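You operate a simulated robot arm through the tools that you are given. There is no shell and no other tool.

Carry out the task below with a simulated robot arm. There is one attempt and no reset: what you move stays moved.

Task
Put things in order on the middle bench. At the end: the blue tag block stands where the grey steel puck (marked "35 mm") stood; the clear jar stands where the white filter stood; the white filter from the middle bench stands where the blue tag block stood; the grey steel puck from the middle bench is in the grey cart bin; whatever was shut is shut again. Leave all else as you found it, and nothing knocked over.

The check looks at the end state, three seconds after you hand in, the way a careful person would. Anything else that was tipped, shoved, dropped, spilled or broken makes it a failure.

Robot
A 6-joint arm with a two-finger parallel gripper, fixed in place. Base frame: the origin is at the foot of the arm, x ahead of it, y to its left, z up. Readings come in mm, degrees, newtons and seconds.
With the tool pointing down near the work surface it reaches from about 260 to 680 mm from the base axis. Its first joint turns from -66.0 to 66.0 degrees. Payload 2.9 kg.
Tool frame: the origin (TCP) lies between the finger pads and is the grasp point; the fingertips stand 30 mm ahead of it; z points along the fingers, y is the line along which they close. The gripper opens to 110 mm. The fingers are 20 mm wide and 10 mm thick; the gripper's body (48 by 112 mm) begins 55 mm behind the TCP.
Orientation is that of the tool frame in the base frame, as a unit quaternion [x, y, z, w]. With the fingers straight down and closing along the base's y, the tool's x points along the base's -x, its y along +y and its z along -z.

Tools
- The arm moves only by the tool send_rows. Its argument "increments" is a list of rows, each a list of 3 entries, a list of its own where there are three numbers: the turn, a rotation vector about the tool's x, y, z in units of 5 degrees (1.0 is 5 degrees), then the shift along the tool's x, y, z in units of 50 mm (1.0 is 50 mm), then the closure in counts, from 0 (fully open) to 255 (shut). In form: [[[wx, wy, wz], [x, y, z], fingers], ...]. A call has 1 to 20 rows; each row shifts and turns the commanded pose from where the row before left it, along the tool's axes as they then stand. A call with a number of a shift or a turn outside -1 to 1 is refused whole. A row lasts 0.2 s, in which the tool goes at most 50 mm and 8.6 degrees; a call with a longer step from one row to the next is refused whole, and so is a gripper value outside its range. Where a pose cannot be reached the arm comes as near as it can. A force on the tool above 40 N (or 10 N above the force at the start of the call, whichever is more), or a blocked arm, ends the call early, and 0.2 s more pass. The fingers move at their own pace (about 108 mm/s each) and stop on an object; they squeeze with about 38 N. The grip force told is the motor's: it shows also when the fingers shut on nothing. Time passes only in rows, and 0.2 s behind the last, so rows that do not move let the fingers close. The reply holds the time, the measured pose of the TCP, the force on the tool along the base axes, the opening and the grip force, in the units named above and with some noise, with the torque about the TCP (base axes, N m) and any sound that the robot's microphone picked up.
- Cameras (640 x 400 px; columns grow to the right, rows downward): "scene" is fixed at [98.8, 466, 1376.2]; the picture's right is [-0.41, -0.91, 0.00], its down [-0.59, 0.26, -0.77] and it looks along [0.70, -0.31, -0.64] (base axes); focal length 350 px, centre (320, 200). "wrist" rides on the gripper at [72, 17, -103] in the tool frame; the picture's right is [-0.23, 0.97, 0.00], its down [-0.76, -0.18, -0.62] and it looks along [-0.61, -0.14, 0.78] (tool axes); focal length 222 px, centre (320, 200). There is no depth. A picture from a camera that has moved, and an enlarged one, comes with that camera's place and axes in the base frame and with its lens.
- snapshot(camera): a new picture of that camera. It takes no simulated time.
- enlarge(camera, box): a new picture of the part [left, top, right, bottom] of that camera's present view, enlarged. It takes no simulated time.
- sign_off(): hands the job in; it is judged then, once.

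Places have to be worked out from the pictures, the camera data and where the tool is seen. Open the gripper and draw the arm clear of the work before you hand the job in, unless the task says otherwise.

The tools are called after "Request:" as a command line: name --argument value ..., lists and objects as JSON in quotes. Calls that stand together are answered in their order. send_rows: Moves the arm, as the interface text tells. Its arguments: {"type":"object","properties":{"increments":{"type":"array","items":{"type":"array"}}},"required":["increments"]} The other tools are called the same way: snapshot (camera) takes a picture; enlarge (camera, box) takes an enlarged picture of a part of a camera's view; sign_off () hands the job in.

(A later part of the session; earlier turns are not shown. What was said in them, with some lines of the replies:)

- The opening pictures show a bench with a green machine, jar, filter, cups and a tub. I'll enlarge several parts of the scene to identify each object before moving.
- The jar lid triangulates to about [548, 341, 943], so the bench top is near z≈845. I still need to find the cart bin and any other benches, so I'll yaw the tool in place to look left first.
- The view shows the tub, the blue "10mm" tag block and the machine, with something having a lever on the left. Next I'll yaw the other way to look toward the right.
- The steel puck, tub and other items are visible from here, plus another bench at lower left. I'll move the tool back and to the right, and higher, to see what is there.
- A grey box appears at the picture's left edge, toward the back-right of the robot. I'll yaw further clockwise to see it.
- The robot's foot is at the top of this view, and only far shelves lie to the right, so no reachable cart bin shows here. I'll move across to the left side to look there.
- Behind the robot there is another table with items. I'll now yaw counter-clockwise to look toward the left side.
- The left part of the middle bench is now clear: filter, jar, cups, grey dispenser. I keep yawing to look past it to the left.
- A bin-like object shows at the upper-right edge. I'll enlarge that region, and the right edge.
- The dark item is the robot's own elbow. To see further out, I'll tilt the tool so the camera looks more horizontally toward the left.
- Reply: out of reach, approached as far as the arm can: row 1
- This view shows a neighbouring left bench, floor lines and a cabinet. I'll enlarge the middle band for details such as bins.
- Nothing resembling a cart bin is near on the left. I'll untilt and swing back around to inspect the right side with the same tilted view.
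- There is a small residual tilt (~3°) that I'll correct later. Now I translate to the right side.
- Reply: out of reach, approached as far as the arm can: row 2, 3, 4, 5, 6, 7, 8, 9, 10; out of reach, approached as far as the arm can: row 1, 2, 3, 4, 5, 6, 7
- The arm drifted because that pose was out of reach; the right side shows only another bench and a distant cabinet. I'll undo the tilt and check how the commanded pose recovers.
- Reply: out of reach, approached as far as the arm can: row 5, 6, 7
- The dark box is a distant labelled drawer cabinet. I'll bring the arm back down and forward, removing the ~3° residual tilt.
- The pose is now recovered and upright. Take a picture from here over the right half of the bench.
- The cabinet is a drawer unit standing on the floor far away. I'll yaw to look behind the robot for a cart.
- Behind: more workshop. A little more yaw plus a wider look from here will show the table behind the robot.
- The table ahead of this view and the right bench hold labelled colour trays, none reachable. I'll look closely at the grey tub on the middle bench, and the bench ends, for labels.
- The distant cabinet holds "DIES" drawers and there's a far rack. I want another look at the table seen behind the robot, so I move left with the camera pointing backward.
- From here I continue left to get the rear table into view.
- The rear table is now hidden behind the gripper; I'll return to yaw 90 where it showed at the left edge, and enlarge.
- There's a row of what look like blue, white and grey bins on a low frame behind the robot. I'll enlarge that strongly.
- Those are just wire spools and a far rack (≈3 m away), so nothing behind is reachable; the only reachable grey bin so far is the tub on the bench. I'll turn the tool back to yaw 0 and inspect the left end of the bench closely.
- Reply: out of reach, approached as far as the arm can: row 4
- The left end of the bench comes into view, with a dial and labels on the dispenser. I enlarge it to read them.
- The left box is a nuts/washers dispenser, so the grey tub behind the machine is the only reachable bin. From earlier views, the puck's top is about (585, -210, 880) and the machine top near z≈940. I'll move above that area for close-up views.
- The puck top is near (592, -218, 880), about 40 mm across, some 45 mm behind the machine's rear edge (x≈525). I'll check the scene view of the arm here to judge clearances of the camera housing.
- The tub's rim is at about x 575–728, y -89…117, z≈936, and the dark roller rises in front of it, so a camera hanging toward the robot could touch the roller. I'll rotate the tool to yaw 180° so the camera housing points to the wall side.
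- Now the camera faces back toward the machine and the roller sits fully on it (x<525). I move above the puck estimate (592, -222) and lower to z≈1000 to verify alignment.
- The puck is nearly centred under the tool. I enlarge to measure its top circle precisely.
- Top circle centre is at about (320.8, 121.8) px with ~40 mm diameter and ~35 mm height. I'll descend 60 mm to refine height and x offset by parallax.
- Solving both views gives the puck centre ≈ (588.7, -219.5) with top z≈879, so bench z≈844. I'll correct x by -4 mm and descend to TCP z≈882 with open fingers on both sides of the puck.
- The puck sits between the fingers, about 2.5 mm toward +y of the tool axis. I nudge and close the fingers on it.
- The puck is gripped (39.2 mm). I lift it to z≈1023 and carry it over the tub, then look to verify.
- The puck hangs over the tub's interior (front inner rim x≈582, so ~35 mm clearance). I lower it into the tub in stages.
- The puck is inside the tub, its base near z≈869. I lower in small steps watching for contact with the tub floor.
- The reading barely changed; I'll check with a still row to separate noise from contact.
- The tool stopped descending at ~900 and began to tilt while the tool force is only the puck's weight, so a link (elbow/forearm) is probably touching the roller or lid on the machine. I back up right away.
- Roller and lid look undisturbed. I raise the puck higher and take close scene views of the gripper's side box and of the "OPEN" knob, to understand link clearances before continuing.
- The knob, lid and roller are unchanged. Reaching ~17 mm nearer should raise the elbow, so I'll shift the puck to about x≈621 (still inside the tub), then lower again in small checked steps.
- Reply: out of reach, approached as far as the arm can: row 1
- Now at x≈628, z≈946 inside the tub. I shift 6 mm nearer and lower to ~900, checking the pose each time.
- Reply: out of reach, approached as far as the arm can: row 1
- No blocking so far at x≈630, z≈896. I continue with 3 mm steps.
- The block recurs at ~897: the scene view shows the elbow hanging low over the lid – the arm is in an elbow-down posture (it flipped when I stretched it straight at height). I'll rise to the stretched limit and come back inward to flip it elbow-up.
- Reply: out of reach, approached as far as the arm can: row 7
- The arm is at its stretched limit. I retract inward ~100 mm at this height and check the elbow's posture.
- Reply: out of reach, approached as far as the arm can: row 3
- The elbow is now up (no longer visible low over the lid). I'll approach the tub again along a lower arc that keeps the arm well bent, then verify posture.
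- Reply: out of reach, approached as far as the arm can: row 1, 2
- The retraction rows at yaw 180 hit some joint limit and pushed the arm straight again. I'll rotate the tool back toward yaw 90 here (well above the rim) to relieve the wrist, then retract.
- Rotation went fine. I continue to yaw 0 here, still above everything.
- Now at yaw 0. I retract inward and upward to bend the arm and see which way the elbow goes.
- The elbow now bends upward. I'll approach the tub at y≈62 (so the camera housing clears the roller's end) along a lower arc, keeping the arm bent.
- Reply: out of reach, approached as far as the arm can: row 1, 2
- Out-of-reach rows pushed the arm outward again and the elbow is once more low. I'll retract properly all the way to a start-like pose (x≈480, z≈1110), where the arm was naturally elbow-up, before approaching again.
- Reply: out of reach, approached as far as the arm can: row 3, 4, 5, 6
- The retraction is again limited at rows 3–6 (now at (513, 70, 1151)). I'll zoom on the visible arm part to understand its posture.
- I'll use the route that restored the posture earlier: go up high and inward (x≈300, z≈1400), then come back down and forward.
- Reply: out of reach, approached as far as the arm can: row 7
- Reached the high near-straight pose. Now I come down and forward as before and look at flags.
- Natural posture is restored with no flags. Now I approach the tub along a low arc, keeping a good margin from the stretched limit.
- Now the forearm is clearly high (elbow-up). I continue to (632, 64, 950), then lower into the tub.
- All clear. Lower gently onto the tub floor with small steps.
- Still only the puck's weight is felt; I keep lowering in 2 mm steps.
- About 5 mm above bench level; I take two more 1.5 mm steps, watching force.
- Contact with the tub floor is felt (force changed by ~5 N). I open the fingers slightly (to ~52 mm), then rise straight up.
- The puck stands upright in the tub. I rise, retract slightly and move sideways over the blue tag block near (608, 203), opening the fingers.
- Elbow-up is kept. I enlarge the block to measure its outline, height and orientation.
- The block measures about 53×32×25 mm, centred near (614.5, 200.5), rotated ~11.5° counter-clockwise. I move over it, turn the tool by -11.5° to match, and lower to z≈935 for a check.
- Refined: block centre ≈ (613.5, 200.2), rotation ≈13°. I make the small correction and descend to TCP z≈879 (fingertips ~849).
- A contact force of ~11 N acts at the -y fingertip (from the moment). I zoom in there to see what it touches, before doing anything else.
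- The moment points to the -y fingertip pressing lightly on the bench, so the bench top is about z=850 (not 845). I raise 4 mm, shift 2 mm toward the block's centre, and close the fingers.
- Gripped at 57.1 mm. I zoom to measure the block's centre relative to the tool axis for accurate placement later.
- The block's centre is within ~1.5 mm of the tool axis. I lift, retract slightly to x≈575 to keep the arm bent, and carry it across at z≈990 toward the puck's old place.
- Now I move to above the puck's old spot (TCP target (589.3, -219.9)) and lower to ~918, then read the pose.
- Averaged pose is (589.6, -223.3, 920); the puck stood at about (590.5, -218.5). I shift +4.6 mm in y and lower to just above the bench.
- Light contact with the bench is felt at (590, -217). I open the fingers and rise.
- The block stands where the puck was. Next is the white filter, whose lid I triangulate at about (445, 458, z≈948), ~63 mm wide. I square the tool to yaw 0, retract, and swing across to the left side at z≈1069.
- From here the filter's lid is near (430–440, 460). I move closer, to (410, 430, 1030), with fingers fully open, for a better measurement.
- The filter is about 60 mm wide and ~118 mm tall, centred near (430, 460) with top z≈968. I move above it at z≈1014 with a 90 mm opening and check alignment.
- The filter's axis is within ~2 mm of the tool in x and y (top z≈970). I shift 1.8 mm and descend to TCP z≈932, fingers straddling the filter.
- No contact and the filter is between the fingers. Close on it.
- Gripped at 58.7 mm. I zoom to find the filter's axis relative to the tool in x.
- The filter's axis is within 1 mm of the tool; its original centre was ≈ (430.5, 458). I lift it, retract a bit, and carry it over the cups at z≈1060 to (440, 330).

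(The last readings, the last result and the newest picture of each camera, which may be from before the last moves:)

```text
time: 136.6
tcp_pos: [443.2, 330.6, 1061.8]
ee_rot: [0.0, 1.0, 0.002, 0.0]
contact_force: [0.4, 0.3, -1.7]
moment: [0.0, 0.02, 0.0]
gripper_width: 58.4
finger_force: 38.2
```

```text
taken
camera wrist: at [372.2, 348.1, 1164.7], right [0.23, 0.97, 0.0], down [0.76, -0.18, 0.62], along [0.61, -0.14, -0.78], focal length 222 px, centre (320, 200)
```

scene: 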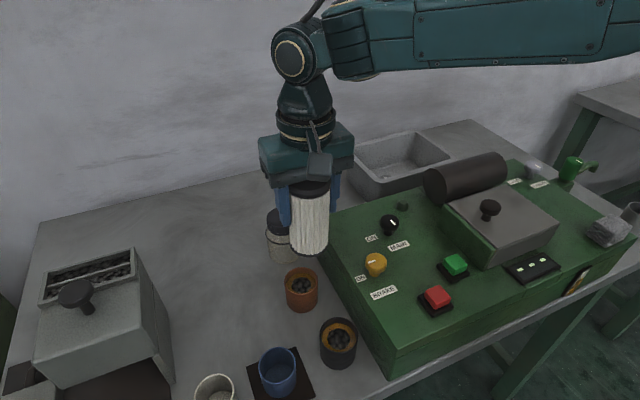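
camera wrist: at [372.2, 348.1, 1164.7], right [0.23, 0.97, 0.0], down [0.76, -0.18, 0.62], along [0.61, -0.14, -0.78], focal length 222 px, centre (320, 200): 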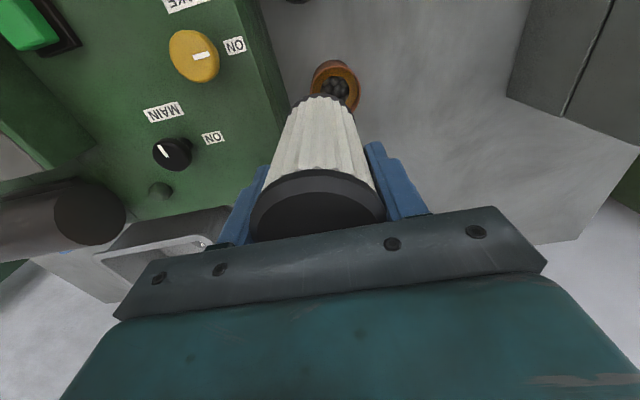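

Holding well. I continue over the machine's rear-left corner to (595, 200, 990), behind the machine.

Request:
send_rows --increments '[[[0, 0, 0], [-0.38, -0.673, 0.047], 255], [[0, 0, 0], [-0.38, -0.673, 0.047], 255], [[0, 0, 0], [-0.38, -0.673, 0.047], 255], [[0, 0, 0], [-0.4, -0.3, 0.1], 255], [[0, 0, 0], [-0.4, -0.3, 0.1], 255], [[0, 0, 0], [-0.6, 0, 0.4], 255], [[0, 0, 0], [-0.5, 0, 0.6], 255], [[0, 0, 0], [0, 0, 0], 255]]'

Request:
snapshot --camera "scene"

Request:
snapshot --camera "wrist"

```text
time: 138.4
tcp_pos: [594.6, 198.9, 991.6]
ee_rot: [0.0, 1.0, 0.002, 0.001]
contact_force: [0.0, 0.5, -0.9]
moment: [0.02, 0.0, 0.0]
gripper_width: 58.5
finger_force: 38.4
```

```text
taken
```

scene: 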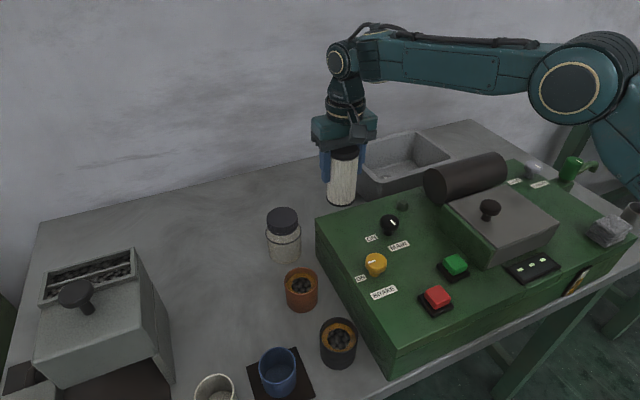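

```text
taken
camera wrist: at [522.5, 216.4, 1095.3], right [0.23, 0.97, 0.0], down [0.76, -0.18, 0.62], along [0.61, -0.14, -0.78], focal length 222 px, centre (320, 200)
```

wrist: 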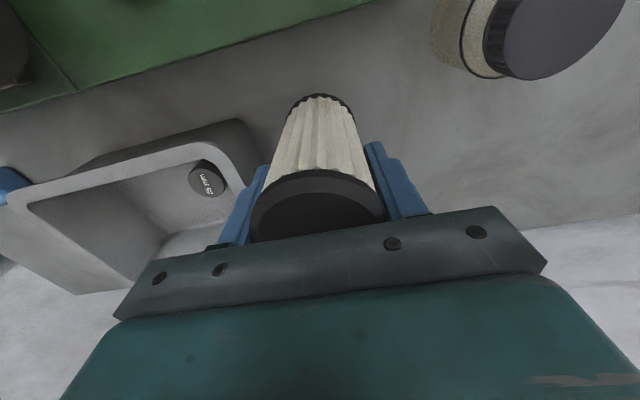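

Above the block's old spot region. I move the last 19 mm outward and lower to ~946.

Request:
send_rows --increments '[[[0, 0, 0], [-0.39, 0.02, 0.5], 255], [[0, 0, 0], [0, 0, 0.4], 255], [[0, 0, 0], [0, 0, 0], 255]]'

Request:
send_rows --increments '[[[0, 0, 0], [0, 0, 0], 255]]'

Request:
send_rows --increments '[[[0, 0, 0], [0, 0, 0], 255]]'

```text
time: 139.2
tcp_pos: [612.4, 196.9, 946.9]
ee_rot: [0.0, 1.0, 0.002, 0.002]
contact_force: [0.7, -0.3, -1.5]
moment: [-0.01, -0.02, -0.01]
gripper_width: 58.5
finger_force: 38.0
```

```text
time: 139.6
tcp_pos: [612.9, 197.7, 947.5]
ee_rot: [-0.001, 1.0, 0.002, 0.002]
contact_force: [-0.9, 0.8, -1.7]
moment: [-0.01, 0.0, 0.0]
gripper_width: 58.6
finger_force: 37.9
```

```text
time: 140.0
tcp_pos: [612.4, 198.2, 947.0]
ee_rot: [0.0, 1.0, 0.002, 0.001]
contact_force: [0.2, 0.2, -1.2]
moment: [-0.02, -0.01, -0.01]
gripper_width: 58.4
finger_force: 37.8
```

Mean pose (612.6, 197.6, 947). I correct by (+1.7, +2.3) mm and lower to about 937, then step down gently.

Request:
send_rows --increments '[[[0, 0, 0], [-0.034, 0.046, 0.1], 255], [[0, 0, 0], [0, 0, 0.1], 255], [[0, 0, 0], [0, 0, 0], 255]]'

Request:
send_rows --increments '[[[0, 0, 0], [0, 0, 0.03], 255], [[0, 0, 0], [0, 0, 0], 255]]'

Request:
send_rows --increments '[[[0, 0, 0], [0, 0, 0.03], 255], [[0, 0, 0], [0, 0, 0], 255]]'

```text
time: 140.8
tcp_pos: [614.6, 203.0, 938.6]
ee_rot: [0.0, 1.0, 0.003, 0.0]
contact_force: [-0.1, 0.5, -0.4]
moment: [0.02, 0.0, 0.01]
gripper_width: 58.7
finger_force: 37.9
```

```text
time: 141.4
tcp_pos: [614.1, 203.6, 937.6]
ee_rot: [0.0, 1.0, 0.002, 0.0]
contact_force: [-0.9, -0.2, -1.7]
moment: [-0.01, -0.02, -0.04]
gripper_width: 58.5
finger_force: 38.5
```

```text
time: 142.0
tcp_pos: [615.7, 203.3, 937.0]
ee_rot: [0.0, 1.0, 0.003, 0.001]
contact_force: [0.2, 0.5, -0.7]
moment: [0.04, 0.02, 0.02]
gripper_width: 58.2
finger_force: 38.0
```

Measured y is now ≈203.3, about 3–4 mm past target. I nudge -3 mm in y while still ~2 mm above the bench.

Request:
send_rows --increments '[[[0, 0, 0], [0, -0.06, 0], 255], [[0, 0, 0], [0, 0, 0], 255]]'

Request:
send_rows --increments '[[[0, 0, 0], [0, 0, 0.03], 255], [[0, 0, 0], [0, 0, 0], 255]]'

Request:
send_rows --increments '[[[0, 0, 0], [0, 0, 0.02], 255], [[0, 0, 0], [0, 0, 0], 255]]'

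```text
time: 142.6
tcp_pos: [615.4, 199.8, 935.7]
ee_rot: [0.002, 1.0, 0.002, 0.0]
contact_force: [0.4, -0.2, -1.2]
moment: [0.01, 0.0, 0.01]
gripper_width: 58.5
finger_force: 37.5
```

```text
time: 143.2
tcp_pos: [614.8, 199.0, 934.4]
ee_rot: [0.0, 1.0, 0.001, 0.002]
contact_force: [-3.1, 1.1, 8.3]
moment: [-0.13, 0.22, -0.04]
gripper_width: 58.5
finger_force: 37.7
```

```text
time: 143.8
tcp_pos: [615.8, 199.0, 934.6]
ee_rot: [0.0, 1.0, 0.001, 0.003]
contact_force: [-1.5, 3.3, 19.8]
moment: [-0.24, 0.41, -0.07]
gripper_width: 58.7
finger_force: 38.2
```

The filter is standing on the bench (≈20 N). I relieve the load by 1.5 mm, then open the fingers.

Request:
send_rows --increments '[[[0, 0, 0], [0, 0, -0.03], 255], [[0, 0, 0], [0, 0, 0], 255], [[0, 0, 0], [0, 0, 0], 60], [[0, 0, 0], [0, 0, 0], 60], [[0, 0, 0], [0, 0, 0], 60]]'

Request:
snapshot --camera "wrist"

```text
time: 145.0
tcp_pos: [615.3, 197.9, 932.5]
ee_rot: [0.0, 1.0, 0.001, 0.0]
contact_force: [0.5, -0.4, 0.4]
moment: [-0.03, -0.01, -0.03]
gripper_width: 84.2
finger_force: 0.0
```

```text
taken
camera wrist: at [543.8, 216.5, 1036.4], right [0.23, 0.97, 0.0], down [0.76, -0.18, 0.62], along [0.61, -0.14, -0.78], focal length 222 px, centre (320, 200)
```

wrist: 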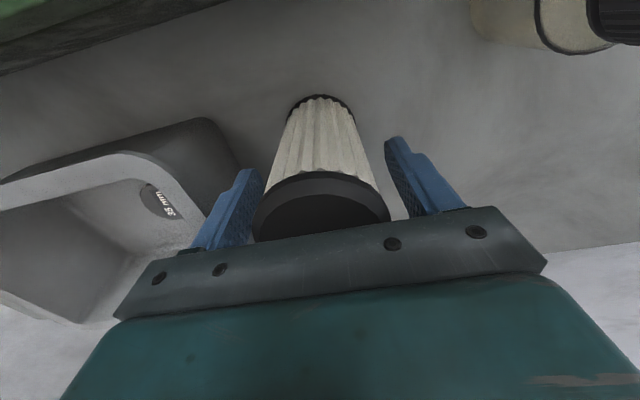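

The filter stands free. I rise to ~972 and retract inward along x (fingers pass along its sides), avoiding the stretched limit.

Request:
send_rows --increments '[[[0, 0, 0], [0, 0.02, -0.3], 23], [[0, 0, 0], [0, 0, -0.5], 23], [[0, 0, 0], [0.4, 0, -0.3], 23], [[0, 0, 0], [0.6, 0, -0.4], 23], [[0, 0, 0], [0.6, 0, -0.4], 23], [[0, 0, 0], [0.4, 0, -0.4], 23], [[0, 0, 0], [0, 0, 0], 23]]'

Request:
snapshot --camera "wrist"

Request:
snapshot --camera "scene"

```text
time: 146.6
tcp_pos: [515.7, 201.7, 1048.9]
ee_rot: [0.0, 1.0, 0.002, 0.001]
contact_force: [1.0, -0.3, 0.4]
moment: [-0.01, 0.01, 0.0]
gripper_width: 100.1
finger_force: 0.0
```

```text
taken
camera wrist: at [443.5, 220.2, 1152.3], right [0.23, 0.97, 0.0], down [0.76, -0.18, 0.62], along [0.61, -0.14, -0.78], focal length 222 px, centre (320, 200)
```

wrist: 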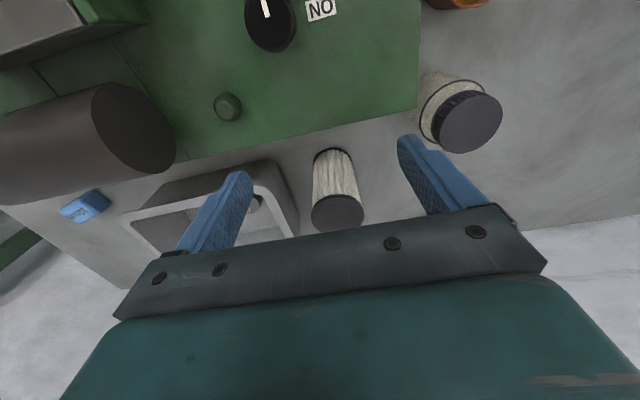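

```text
taken
```

scene: 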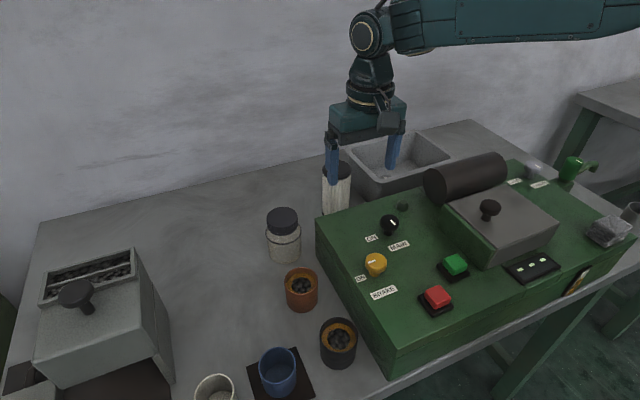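

The filter stands at the block's old place. Next the jar near (545, 340): I move to (500, 310, 1030) to view it.

Request:
send_rows --increments '[[[0, 0, 0], [0.1, 0.72, 0.127], 0], [[0, 0, 0], [0.1, 0.72, 0.127], 0], [[0, 0, 0], [0.1, 0.72, 0.127], 0], [[0, 0, 0], [0, 0, 0], 0]]'

Request:
snapshot --camera "wrist"

Request:
enlarge --camera "wrist" --box '[240, 60, 440, 200]'

```text
time: 147.6
tcp_pos: [499.9, 308.4, 1030.9]
ee_rot: [0.0, 1.0, 0.002, 0.0]
contact_force: [1.1, 0.8, -0.3]
moment: [0.01, 0.0, 0.0]
gripper_width: 110.2
finger_force: 0.1
```

```text
taken
camera wrist: at [428.8, 325.9, 1133.8], right [0.23, 0.97, 0.0], down [0.76, -0.18, 0.62], along [0.61, -0.14, -0.78], focal length 222 px, centre (320, 200)
```

wrist: 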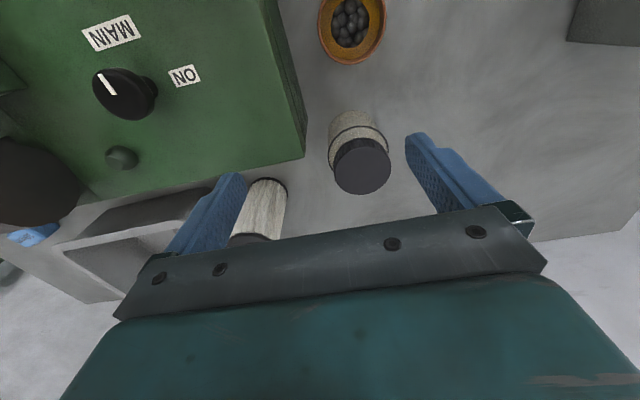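

```text
2.86 times, centred on (340, 130) of wrist
camera zoom: at [428.8, 325.9, 1133.8], right [0.23, 0.97, 0.0], down [0.76, -0.18, 0.62], along [0.61, -0.14, -0.78], focal length 635 px, centre (263, 400)
```

zoom: 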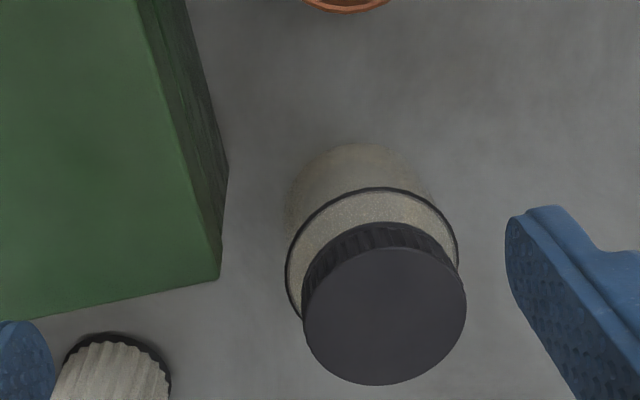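

The jar is ~68 mm wide with a ~57 mm lid, near (553, 341), ~88 mm tall. To keep fingers clear of the machine corner I'll turn the tool by -30°, move to (530, 335, 1000) and look again.

Request:
send_rows --increments '[[[0, 0, -1], [0, 0, 0.1], 30], [[0, 0, -1], [0, 0, 0.1], 30], [[0, 0, -1], [0, 0, 0.1], 30], [[0, 0, -1], [0, 0, 0.1], 30], [[0, 0, -1], [0, 0, 0.1], 30], [[0, 0, -1], [0, 0, 0.1], 30], [[0, 0, 0], [-0.79, 0.168, 0], 30], [[0, 0, 0], [0, 0, 0], 30]]'

Request:
snapshot --camera "wrist"

Request:
enlarge --camera "wrist" --box '[240, 50, 420, 200]'

```text
time: 149.4
tcp_pos: [531.7, 335.5, 1002.0]
ee_rot: [-0.259, 0.966, 0.001, 0.0]
contact_force: [-0.5, 0.1, 0.0]
moment: [0.01, -0.02, 0.0]
gripper_width: 96.8
finger_force: 0.1
```

```text
taken
camera wrist: at [461.4, 314.3, 1104.3], right [-0.29, 0.96, 0.0], down [0.75, 0.23, 0.62], along [0.6, 0.18, -0.78], focal length 222 px, centre (320, 200)
```

wrist: 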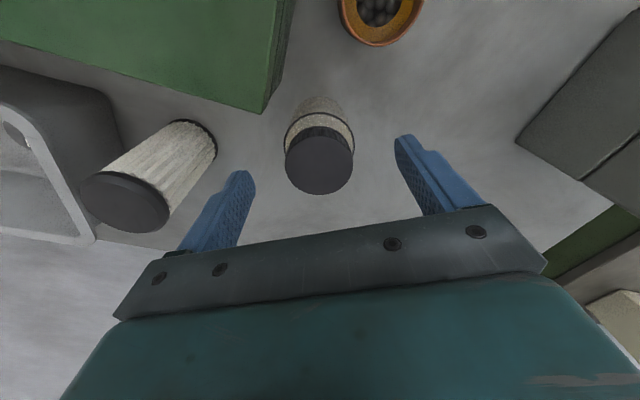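

```text
2.67 times, centred on (330, 125) of wrist
camera zoom: at [461.4, 314.3, 1104.3], right [-0.29, 0.96, 0.0], down [0.75, 0.23, 0.62], along [0.6, 0.18, -0.78], focal length 592 px, centre (293, 400)
```

zoom: 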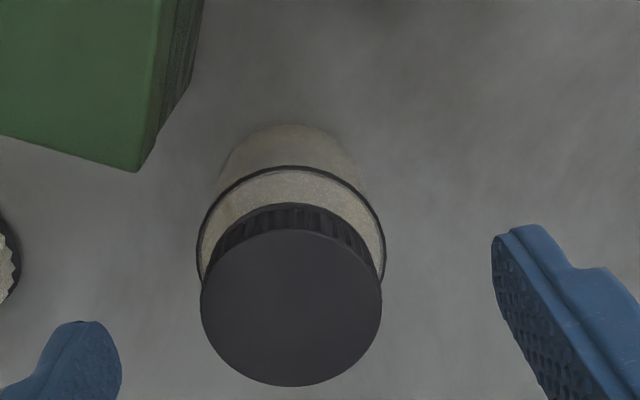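

The jar's axis lies about 21 mm ahead and 5 mm aside of the tool: (552.6, 341.3), top z≈938. I descend to 960 here, then slide diagonally over it to z≈930.

Request:
send_rows --increments '[[[0, 0, 0], [0, 0, 0.42], 30], [[0, 0, 0], [0, 0, 0.42], 30], [[0, 0, 0], [-0.21, -0.054, 0.3], 30], [[0, 0, 0], [-0.21, -0.054, 0.3], 30], [[0, 0, 0], [0, 0, 0], 30]]'

Request:
snapshot --camera "wrist"

Request:
enlarge --camera "wrist" --box '[220, 70, 420, 240]'

Request:
snapshot --camera "scene"

```text
time: 150.6
tcp_pos: [552.1, 340.8, 927.5]
ee_rot: [-0.259, 0.966, 0.001, 0.001]
contact_force: [0.4, -0.8, -0.4]
moment: [-0.05, -0.05, 0.01]
gripper_width: 97.0
finger_force: 0.0
```

```text
taken
camera wrist: at [481.5, 320.5, 1030.6], right [-0.29, 0.96, 0.0], down [0.75, 0.22, 0.62], along [0.6, 0.18, -0.78], focal length 222 px, centre (320, 200)
```

wrist: 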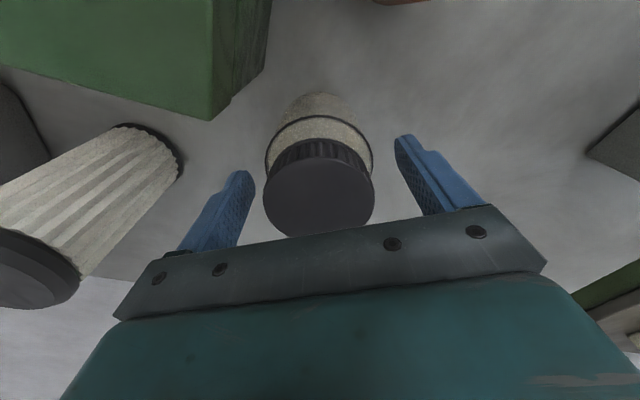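

```text
2.35 times, centred on (320, 155) of wrist
camera zoom: at [481.5, 320.5, 1030.6], right [-0.29, 0.96, 0.0], down [0.75, 0.22, 0.62], along [0.6, 0.18, -0.78], focal length 523 px, centre (320, 306)
```

zoom: 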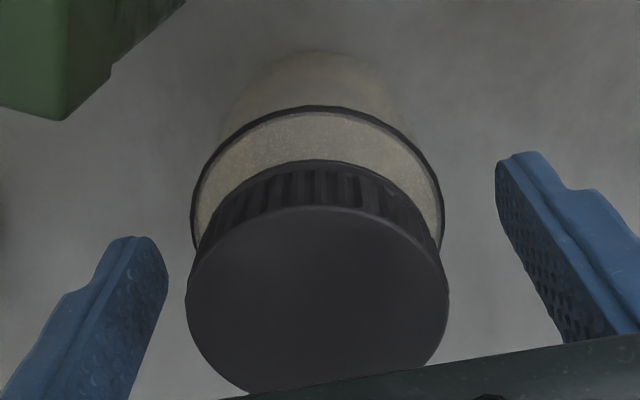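

```text
taken
```

scene: 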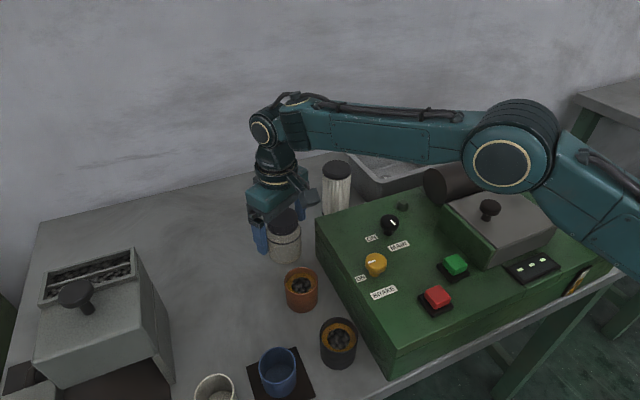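

Aligned within ~1 mm. I descend to TCP z≈893 and check forces.

Request:
send_rows --increments '[[[0, 0, 0], [0, 0, 0.3], 30], [[0, 0, 0], [0, 0, 0.3], 30], [[0, 0, 0], [0, 0, 0.1], 30], [[0, 0, 0], [0, 0, 0], 30]]'

Request:
snapshot --camera "wrist"

```text
time: 151.6
tcp_pos: [550.4, 339.8, 892.1]
ee_rot: [-0.259, 0.966, 0.001, 0.0]
contact_force: [1.3, 0.2, -0.4]
moment: [0.04, -0.01, -0.02]
gripper_width: 97.0
finger_force: 0.2
```

```text
taken
camera wrist: at [480.8, 319.7, 995.2], right [-0.29, 0.96, 0.0], down [0.75, 0.22, 0.62], along [0.6, 0.18, -0.78], focal length 222 px, centre (320, 200)
```

wrist: 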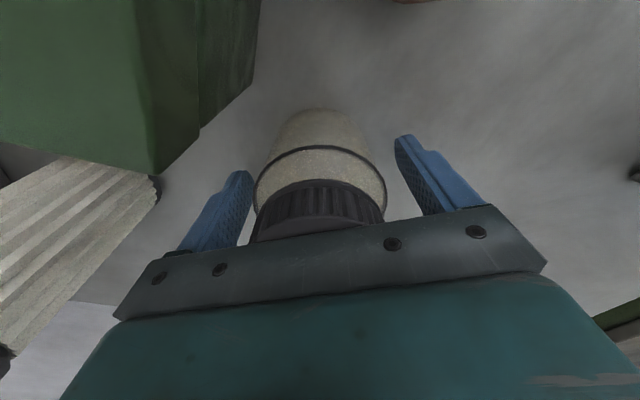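

Clear of everything. Close on the jar's glass body.

Request:
send_rows --increments '[[[0, 0, 0], [0, 0, 0], 255], [[0, 0, 0], [0, 0, 0], 255], [[0, 0, 0], [0, 0, 0], 255], [[0, 0, 0], [0, 0, 0], 255]]'

Request:
enlarge --camera "wrist" --box '[220, 90, 420, 240]'

```text
time: 152.6
tcp_pos: [551.3, 340.0, 893.0]
ee_rot: [-0.259, 0.966, 0.002, 0.001]
contact_force: [-1.0, 1.2, 0.1]
moment: [-0.02, -0.03, -0.04]
gripper_width: 65.0
finger_force: 37.7
```

```text
2.67 times, centred on (320, 165) of wrist
camera zoom: at [480.8, 319.7, 995.3], right [-0.29, 0.96, 0.0], down [0.75, 0.22, 0.62], along [0.6, 0.18, -0.78], focal length 592 px, centre (320, 293)
```

zoom: 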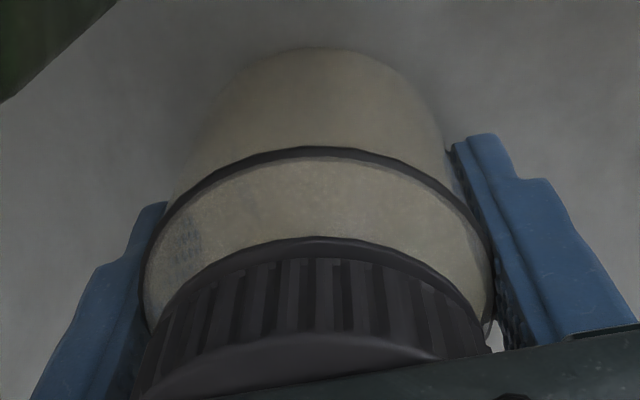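

Gripped at 65 mm. I lift to ~953 and carry the jar toward the filter's old place at (430.5, 458.2).

Request:
send_rows --increments '[[[0, 0, 0], [0, 0, -0.2], 255], [[0, 0, 0], [0, 0, -0.5], 255], [[0, 0, 0], [0, 0, -0.5], 255], [[0, 0, 0], [0.234, 0.814, -0.1], 255], [[0, 0, 0], [0.234, 0.814, -0.1], 255], [[0, 0, 0], [0.234, 0.814, -0.1], 255], [[0, 0, 0], [0.234, 0.814, -0.1], 255], [[0, 0, 0], [0, 0, 0], 255]]'

Request:
snapshot --camera "wrist"

Request:
snapshot --camera "scene"

```text
time: 154.4
tcp_pos: [430.5, 459.3, 973.2]
ee_rot: [-0.258, 0.966, 0.001, 0.001]
contact_force: [0.3, 0.0, -2.1]
moment: [0.01, 0.0, -0.03]
gripper_width: 65.1
finger_force: 38.4
```

```text
taken
camera wrist: at [359.3, 438.8, 1075.4], right [-0.29, 0.96, 0.0], down [0.75, 0.22, 0.62], along [0.6, 0.18, -0.78], focal length 222 px, centre (320, 200)
```

wrist: 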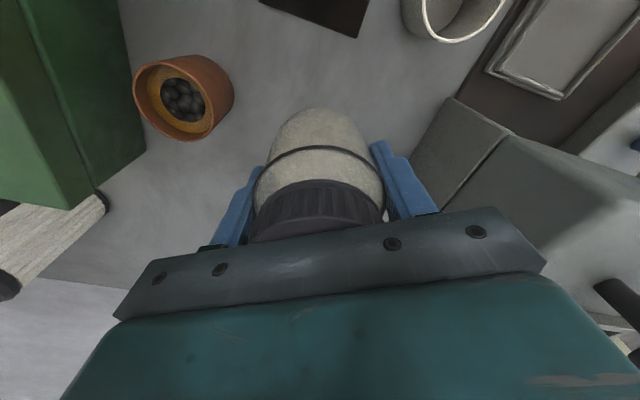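

```text
taken
```

scene: 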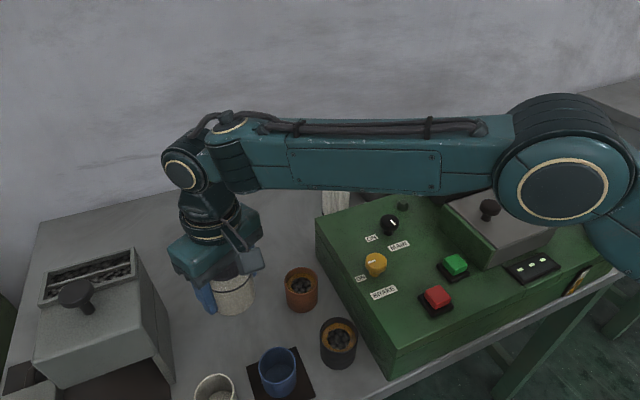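

The jar hangs over the filter's old spot. I lower to ~903, then step down watching force.

Request:
send_rows --increments '[[[0, 0, 0], [0, 0, 0.5], 255], [[0, 0, 0], [0, 0, 0.5], 255], [[0, 0, 0], [0, 0, 0.3], 255], [[0, 0, 0], [0, 0, 0.1], 255], [[0, 0, 0], [0, 0, 0], 255]]'

Request:
send_rows --increments '[[[0, 0, 0], [0, 0, 0.1], 255], [[0, 0, 0], [0, 0, 0], 255]]'

Request:
send_rows --increments '[[[0, 0, 0], [0, 0, 0.04], 255], [[0, 0, 0], [0, 0, 0], 255]]'

```text
time: 155.6
tcp_pos: [429.5, 460.8, 901.4]
ee_rot: [-0.259, 0.966, 0.001, 0.001]
contact_force: [-0.1, 0.5, -2.1]
moment: [0.01, 0.01, -0.02]
gripper_width: 65.4
finger_force: 37.6
```

```text
time: 156.2
tcp_pos: [429.9, 459.2, 896.4]
ee_rot: [-0.259, 0.966, 0.002, 0.001]
contact_force: [0.0, -0.1, -2.2]
moment: [0.01, -0.01, -0.01]
gripper_width: 65.1
finger_force: 37.8
```

```text
time: 156.8
tcp_pos: [429.3, 458.5, 893.9]
ee_rot: [-0.258, 0.966, 0.002, 0.001]
contact_force: [-0.6, -0.1, -1.8]
moment: [-0.01, 0.02, 0.0]
gripper_width: 65.0
finger_force: 38.5
```

Position is right (429.5, 459); still no contact. Two more tiny steps.

Request:
send_rows --increments '[[[0, 0, 0], [0, 0, 0.02], 255], [[0, 0, 0], [0, 0, 0], 255]]'

Request:
send_rows --increments '[[[0, 0, 0], [0, 0, 0.02], 255], [[0, 0, 0], [0, 0, 0], 255]]'

```text
time: 157.4
tcp_pos: [429.6, 459.6, 895.2]
ee_rot: [-0.258, 0.966, 0.001, 0.001]
contact_force: [0.1, 0.6, -2.2]
moment: [0.0, -0.01, 0.01]
gripper_width: 65.0
finger_force: 37.9
```

```text
time: 158.0
tcp_pos: [431.2, 459.3, 893.4]
ee_rot: [-0.259, 0.966, 0.001, 0.001]
contact_force: [0.2, -0.1, -2.3]
moment: [-0.01, 0.0, 0.01]
gripper_width: 65.2
finger_force: 37.6
```

Request:
send_rows --increments '[[[0, 0, 0], [0, 0, 0.02], 255], [[0, 0, 0], [0, 0, 0], 255]]'

Request:
send_rows --increments '[[[0, 0, 0], [0, 0, 0.02], 255], [[0, 0, 0], [0, 0, 0], 255]]'

```text
time: 158.6
tcp_pos: [429.8, 459.9, 892.0]
ee_rot: [-0.258, 0.966, 0.001, 0.002]
contact_force: [-0.4, -0.6, -0.2]
moment: [-0.03, -0.05, 0.02]
gripper_width: 65.1
finger_force: 38.5
```

```text
time: 159.2
tcp_pos: [431.2, 459.0, 892.6]
ee_rot: [-0.26, 0.966, 0.002, 0.001]
contact_force: [-4.4, 0.4, 9.8]
moment: [-0.26, 0.23, -0.1]
gripper_width: 64.9
finger_force: 37.5
```

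The jar touches the bench (≈10 N). I relieve 0.5 mm and open the fingers, then check.

Request:
send_rows --increments '[[[0, 0, 0], [0, 0, -0.015], 255], [[0, 0, 0], [0, 0, 0], 30], [[0, 0, 0], [0, 0, 0], 30], [[0, 0, 0], [0, 0, 0], 30]]'

Request:
snapshot --camera "wrist"

```text
time: 160.2
tcp_pos: [430.4, 459.5, 891.8]
ee_rot: [-0.259, 0.966, 0.002, 0.0]
contact_force: [0.3, 0.8, 0.1]
moment: [-0.02, 0.01, 0.03]
gripper_width: 97.3
finger_force: 0.1
```

```text
taken
camera wrist: at [359.8, 438.5, 994.8], right [-0.29, 0.96, 0.0], down [0.75, 0.22, 0.62], along [0.6, 0.18, -0.78], focal length 222 px, centre (320, 200)
```

wrist: 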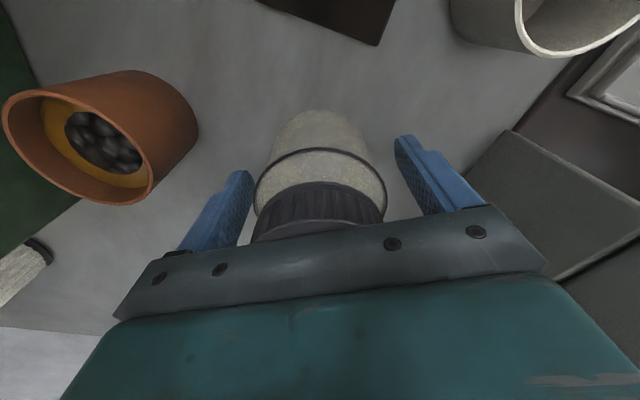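

The jar stands free. I rise straight up, then retract inward and take overall pictures to verify.

Request:
send_rows --increments '[[[0, 0, 0], [0, 0, -0.3], 30], [[0, 0, 0], [0, 0, -0.8], 30], [[0, 0, 0], [0, 0, -0.8], 30], [[0, 0, 0], [0.616, -0.268, -0.4], 30], [[0, 0, 0], [0.616, -0.268, -0.4], 30], [[0, 0, 0], [0.616, -0.268, -0.4], 30], [[0, 0, 0], [0, 0, 0], 30]]'

Request:
snapshot --camera "wrist"

Request:
snapshot --camera "scene"

```text
time: 161.8
tcp_pos: [369.6, 375.1, 1047.8]
ee_rot: [-0.258, 0.966, 0.002, 0.0]
contact_force: [-0.4, -0.9, 0.8]
moment: [0.01, 0.0, -0.01]
gripper_width: 97.2
finger_force: 0.1
```

```text
taken
camera wrist: at [299.3, 354.2, 1150.8], right [-0.29, 0.96, 0.0], down [0.75, 0.22, 0.62], along [0.6, 0.18, -0.78], focal length 222 px, centre (320, 200)
```

wrist: 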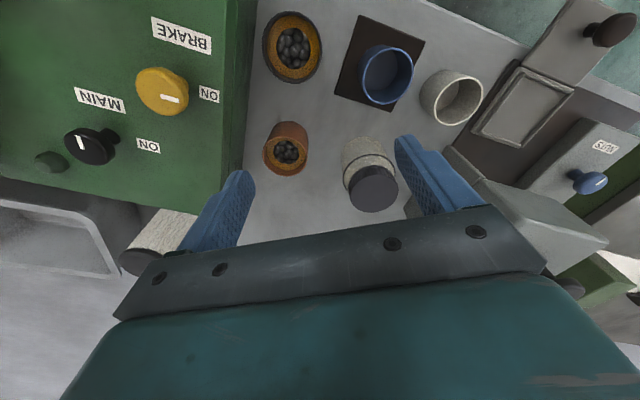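

```text
taken
```

scene: 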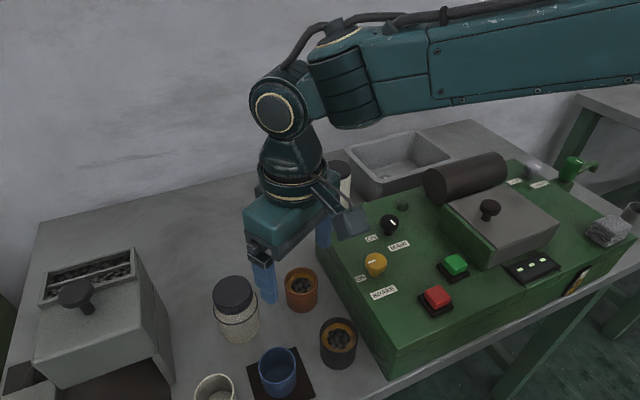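

All four objects appear in place. Before finishing I want to double-check the identity of the "grey cart bin", so I'll zoom on the left-end fixtures and the right end again.

Request:
enlarge --camera "wrist" --box '[420, 0, 640, 140]'

Request:
enlarge --camera "scene" --box '[0, 280, 200, 400]'

Request:
enlarge --camera "scene" --box '[540, 60, 640, 260]'

```text
2.86 times, centred on (530, 70) of wrist
camera zoom: at [299.3, 354.2, 1150.8], right [-0.29, 0.96, 0.0], down [0.75, 0.22, 0.62], along [0.6, 0.18, -0.78], focal length 635 px, centre (-280, 571)
```

zoom: 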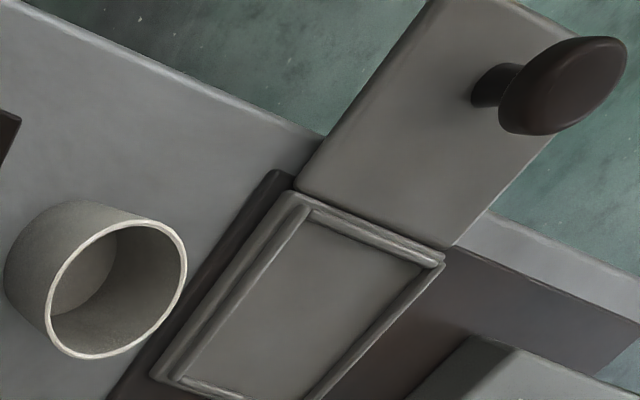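

```text
3.20 times, centred on (100, 340) of scene
camera zoom: at [98.8, 466.0, 1376.2], right [-0.41, -0.91, 0.0], down [-0.59, 0.26, -0.77], along [0.7, -0.31, -0.64], focal length 1121 px, centre (1024, -248)
```

zoom: 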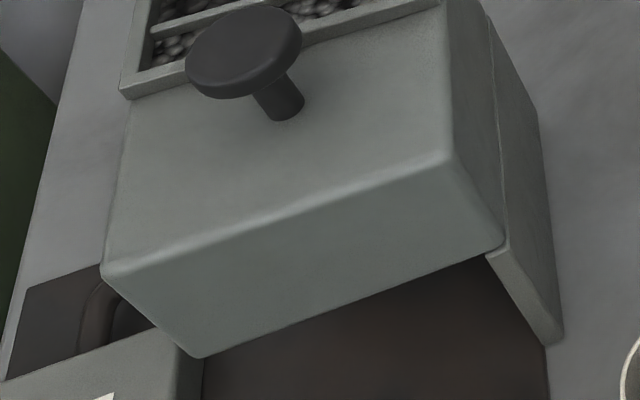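

```text
2.00 times, centred on (590, 160) of scene
camera zoom: at [98.8, 466.0, 1376.2], right [-0.41, -0.91, 0.0], down [-0.59, 0.26, -0.77], along [0.7, -0.31, -0.64], focal length 701 px, centre (-220, 280)
```

zoom: 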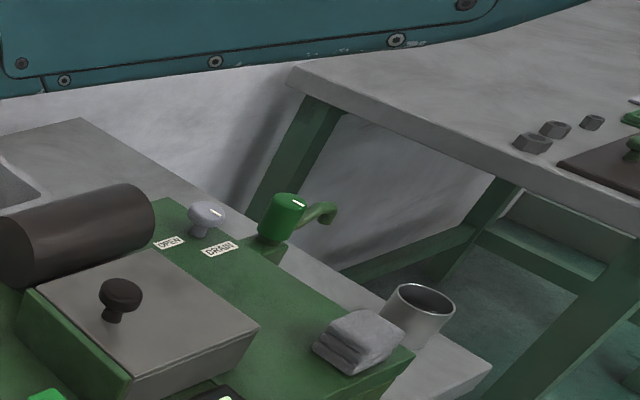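

The tub matches a cart/bus-tub type bin and is the only reachable grey bin. Now I square the tool and return the arm to the start-like pose clear of the work, with the gripper open.

Request:
send_rows --increments '[[[0, 0, 1], [0, 0, -0.2], 0], [[0, 0, 1], [0, 0, -0.2], 0], [[0, 0, 1], [0, 0, -0.2], 0], [[0, 0, 1], [0, 0, -0.2], 0], [[0, 0, 1], [0, 0, -0.2], 0], [[0, 0, 1], [0, 0, -0.1], 0], [[0, 0, 0], [-0.276, -0.848, 0], 0], [[0, 0, 0], [-0.276, -0.848, 0], 0], [[0, 0, 0], [-0.276, -0.848, 0], 0], [[0, 0, 0], [-0.276, -0.848, 0], 0], [[0, 0, 0], [-0.276, -0.848, 0], 0], [[0, 0, 0], [-0.276, -0.848, 0], 0], [[0, 0, 0], [-0.276, -0.848, 0], 0], [[0, 0, 0], [-0.276, -0.848, 0], 0], [[0, 0, 0], [0, 0, 0], 0]]'

Request:
snapshot --camera "scene"

Request:
snapshot --camera "wrist"

```text
time: 165.0
tcp_pos: [480.0, 41.1, 1101.7]
ee_rot: [0.0, 1.0, 0.002, 0.001]
contact_force: [0.4, 0.1, 0.0]
moment: [0.0, 0.01, -0.01]
gripper_width: 110.0
finger_force: 0.1
```

```text
taken
```

scene: 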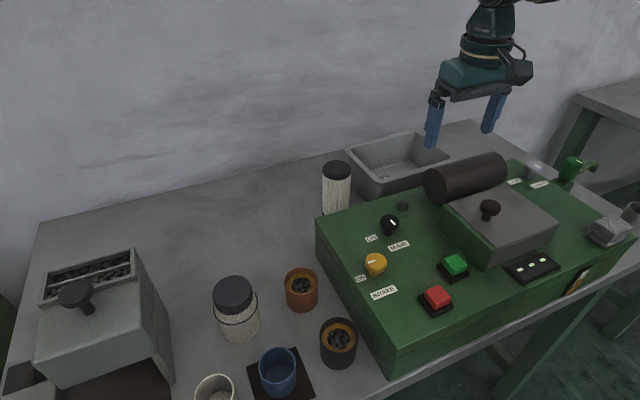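

```text
taken
camera wrist: at [407.7, 58.3, 1204.7], right [0.23, 0.97, 0.0], down [0.76, -0.18, 0.62], along [0.61, -0.14, -0.78], focal length 222 px, centre (320, 200)
```

wrist: 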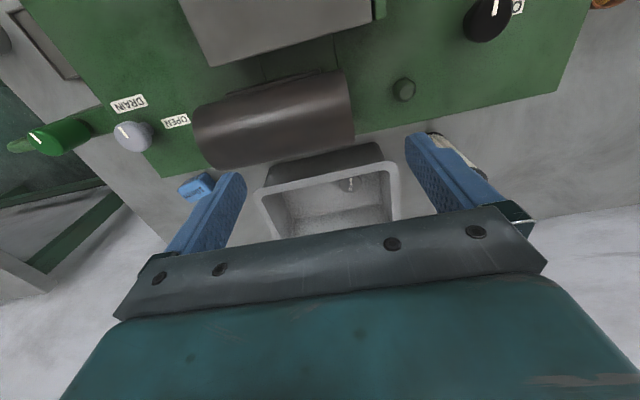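

Everything looks in place. I'll compare the machine, lid, knobs and objects with the initial enlarged views for any shift.

Request:
enlarge --camera "scene" --box '[320, 110, 640, 310]'

Request:
enlarge --camera "scene" --box '[180, 180, 400, 400]'

Request:
enlarge --camera "scene" --box '[0, 200, 320, 400]'

Request:
enlarge --camera "wrist" --box '[0, 0, 320, 200]'

```text
2.00 times, centred on (480, 210) of scene
camera zoom: at [98.8, 465.9, 1376.2], right [-0.41, -0.91, 0.0], down [-0.59, 0.26, -0.77], along [0.7, -0.31, -0.64], focal length 701 px, centre (0, 180)
```

zoom: 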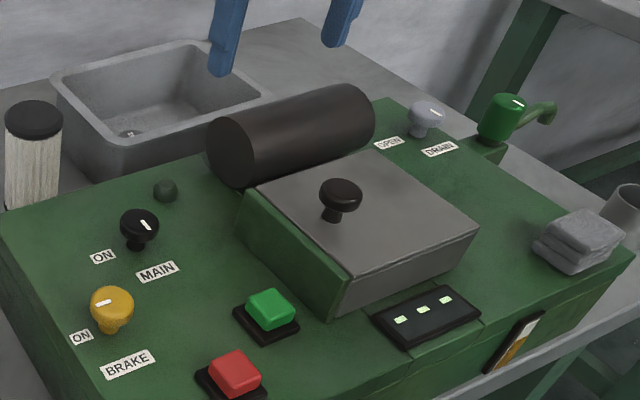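

```text
1.82 times, centred on (290, 290) of scene
camera zoom: at [98.8, 465.9, 1376.2], right [-0.41, -0.91, 0.0], down [-0.59, 0.26, -0.77], along [0.7, -0.31, -0.64], focal length 637 px, centre (374, 36)
```

zoom: 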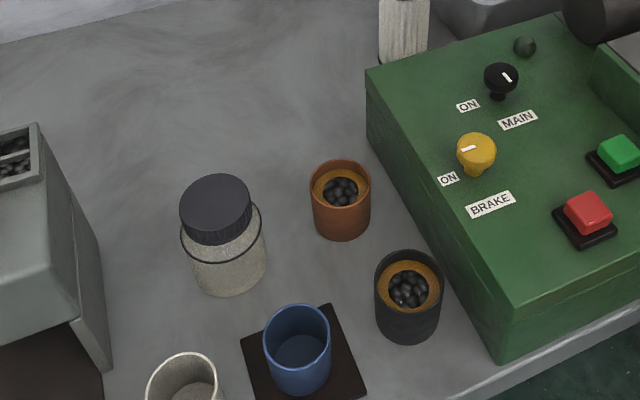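

```text
2.00 times, centred on (160, 300) of scene
camera zoom: at [98.8, 465.9, 1376.2], right [-0.41, -0.91, 0.0], down [-0.59, 0.26, -0.77], along [0.7, -0.31, -0.64], focal length 701 px, centre (640, 0)
```

zoom: 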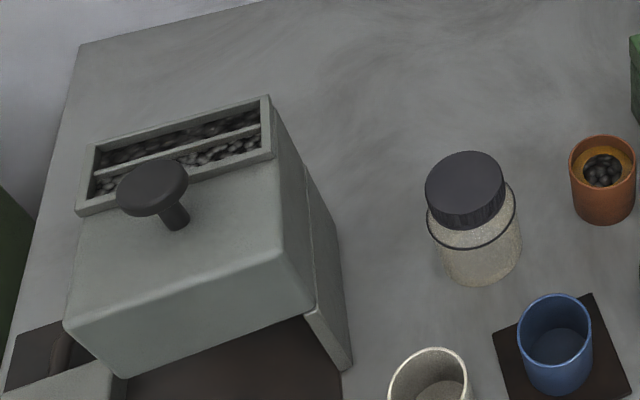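

```text
2.00 times, centred on (160, 100) of wrist
camera zoom: at [407.7, 58.3, 1204.7], right [0.23, 0.97, 0.0], down [0.76, -0.18, 0.62], along [0.61, -0.14, -0.78], focal length 444 px, centre (640, 400)
```

zoom: 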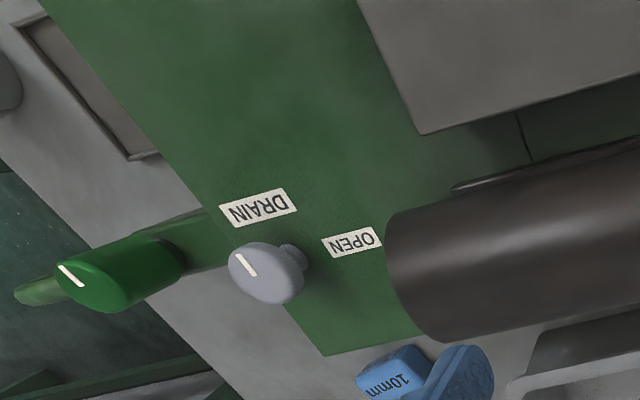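

All fixtures match the initial views, and every move is done: the block is at the puck's spot, the filter at the block's spot, the jar at the filter's spot and the puck in the grey tub. The arm is clear with the gripper open, and nothing was opened, so I hand in the job.

Request:
sign_off

```text
The job is handed in.
```

I made all four moves and handed the job in. One point is my own judgement: which container is the "grey cart bin".

- **Grey steel puck ("35 mm"):** it stands upright in the grey tub behind the green machine. I took that tub to be the grey cart bin because it was the only grey bin I found within the arm's reach. No label on it confirms this.
- **Blue tag block:** it stands where the puck stood, within about 2 mm, and keeps its original orientation.
- **White filter:** it stands where the blue tag block stood, within about 2 mm.
- **Clear jar:** it stands where the filter stood, within about 2 mm.

**Contact with the machine:** while I first lowered the puck into the tub, a link of the arm came down on the lid or roller of the green machine and was blocked, twice. I backed off both times and then approached with the elbow raised. The final pictures show the lid, roller, knobs and other items where they were at the start.

I opened nothing, so there was nothing to shut again. The arm is back near its starting pose, clear of the bench, with the gripper open.
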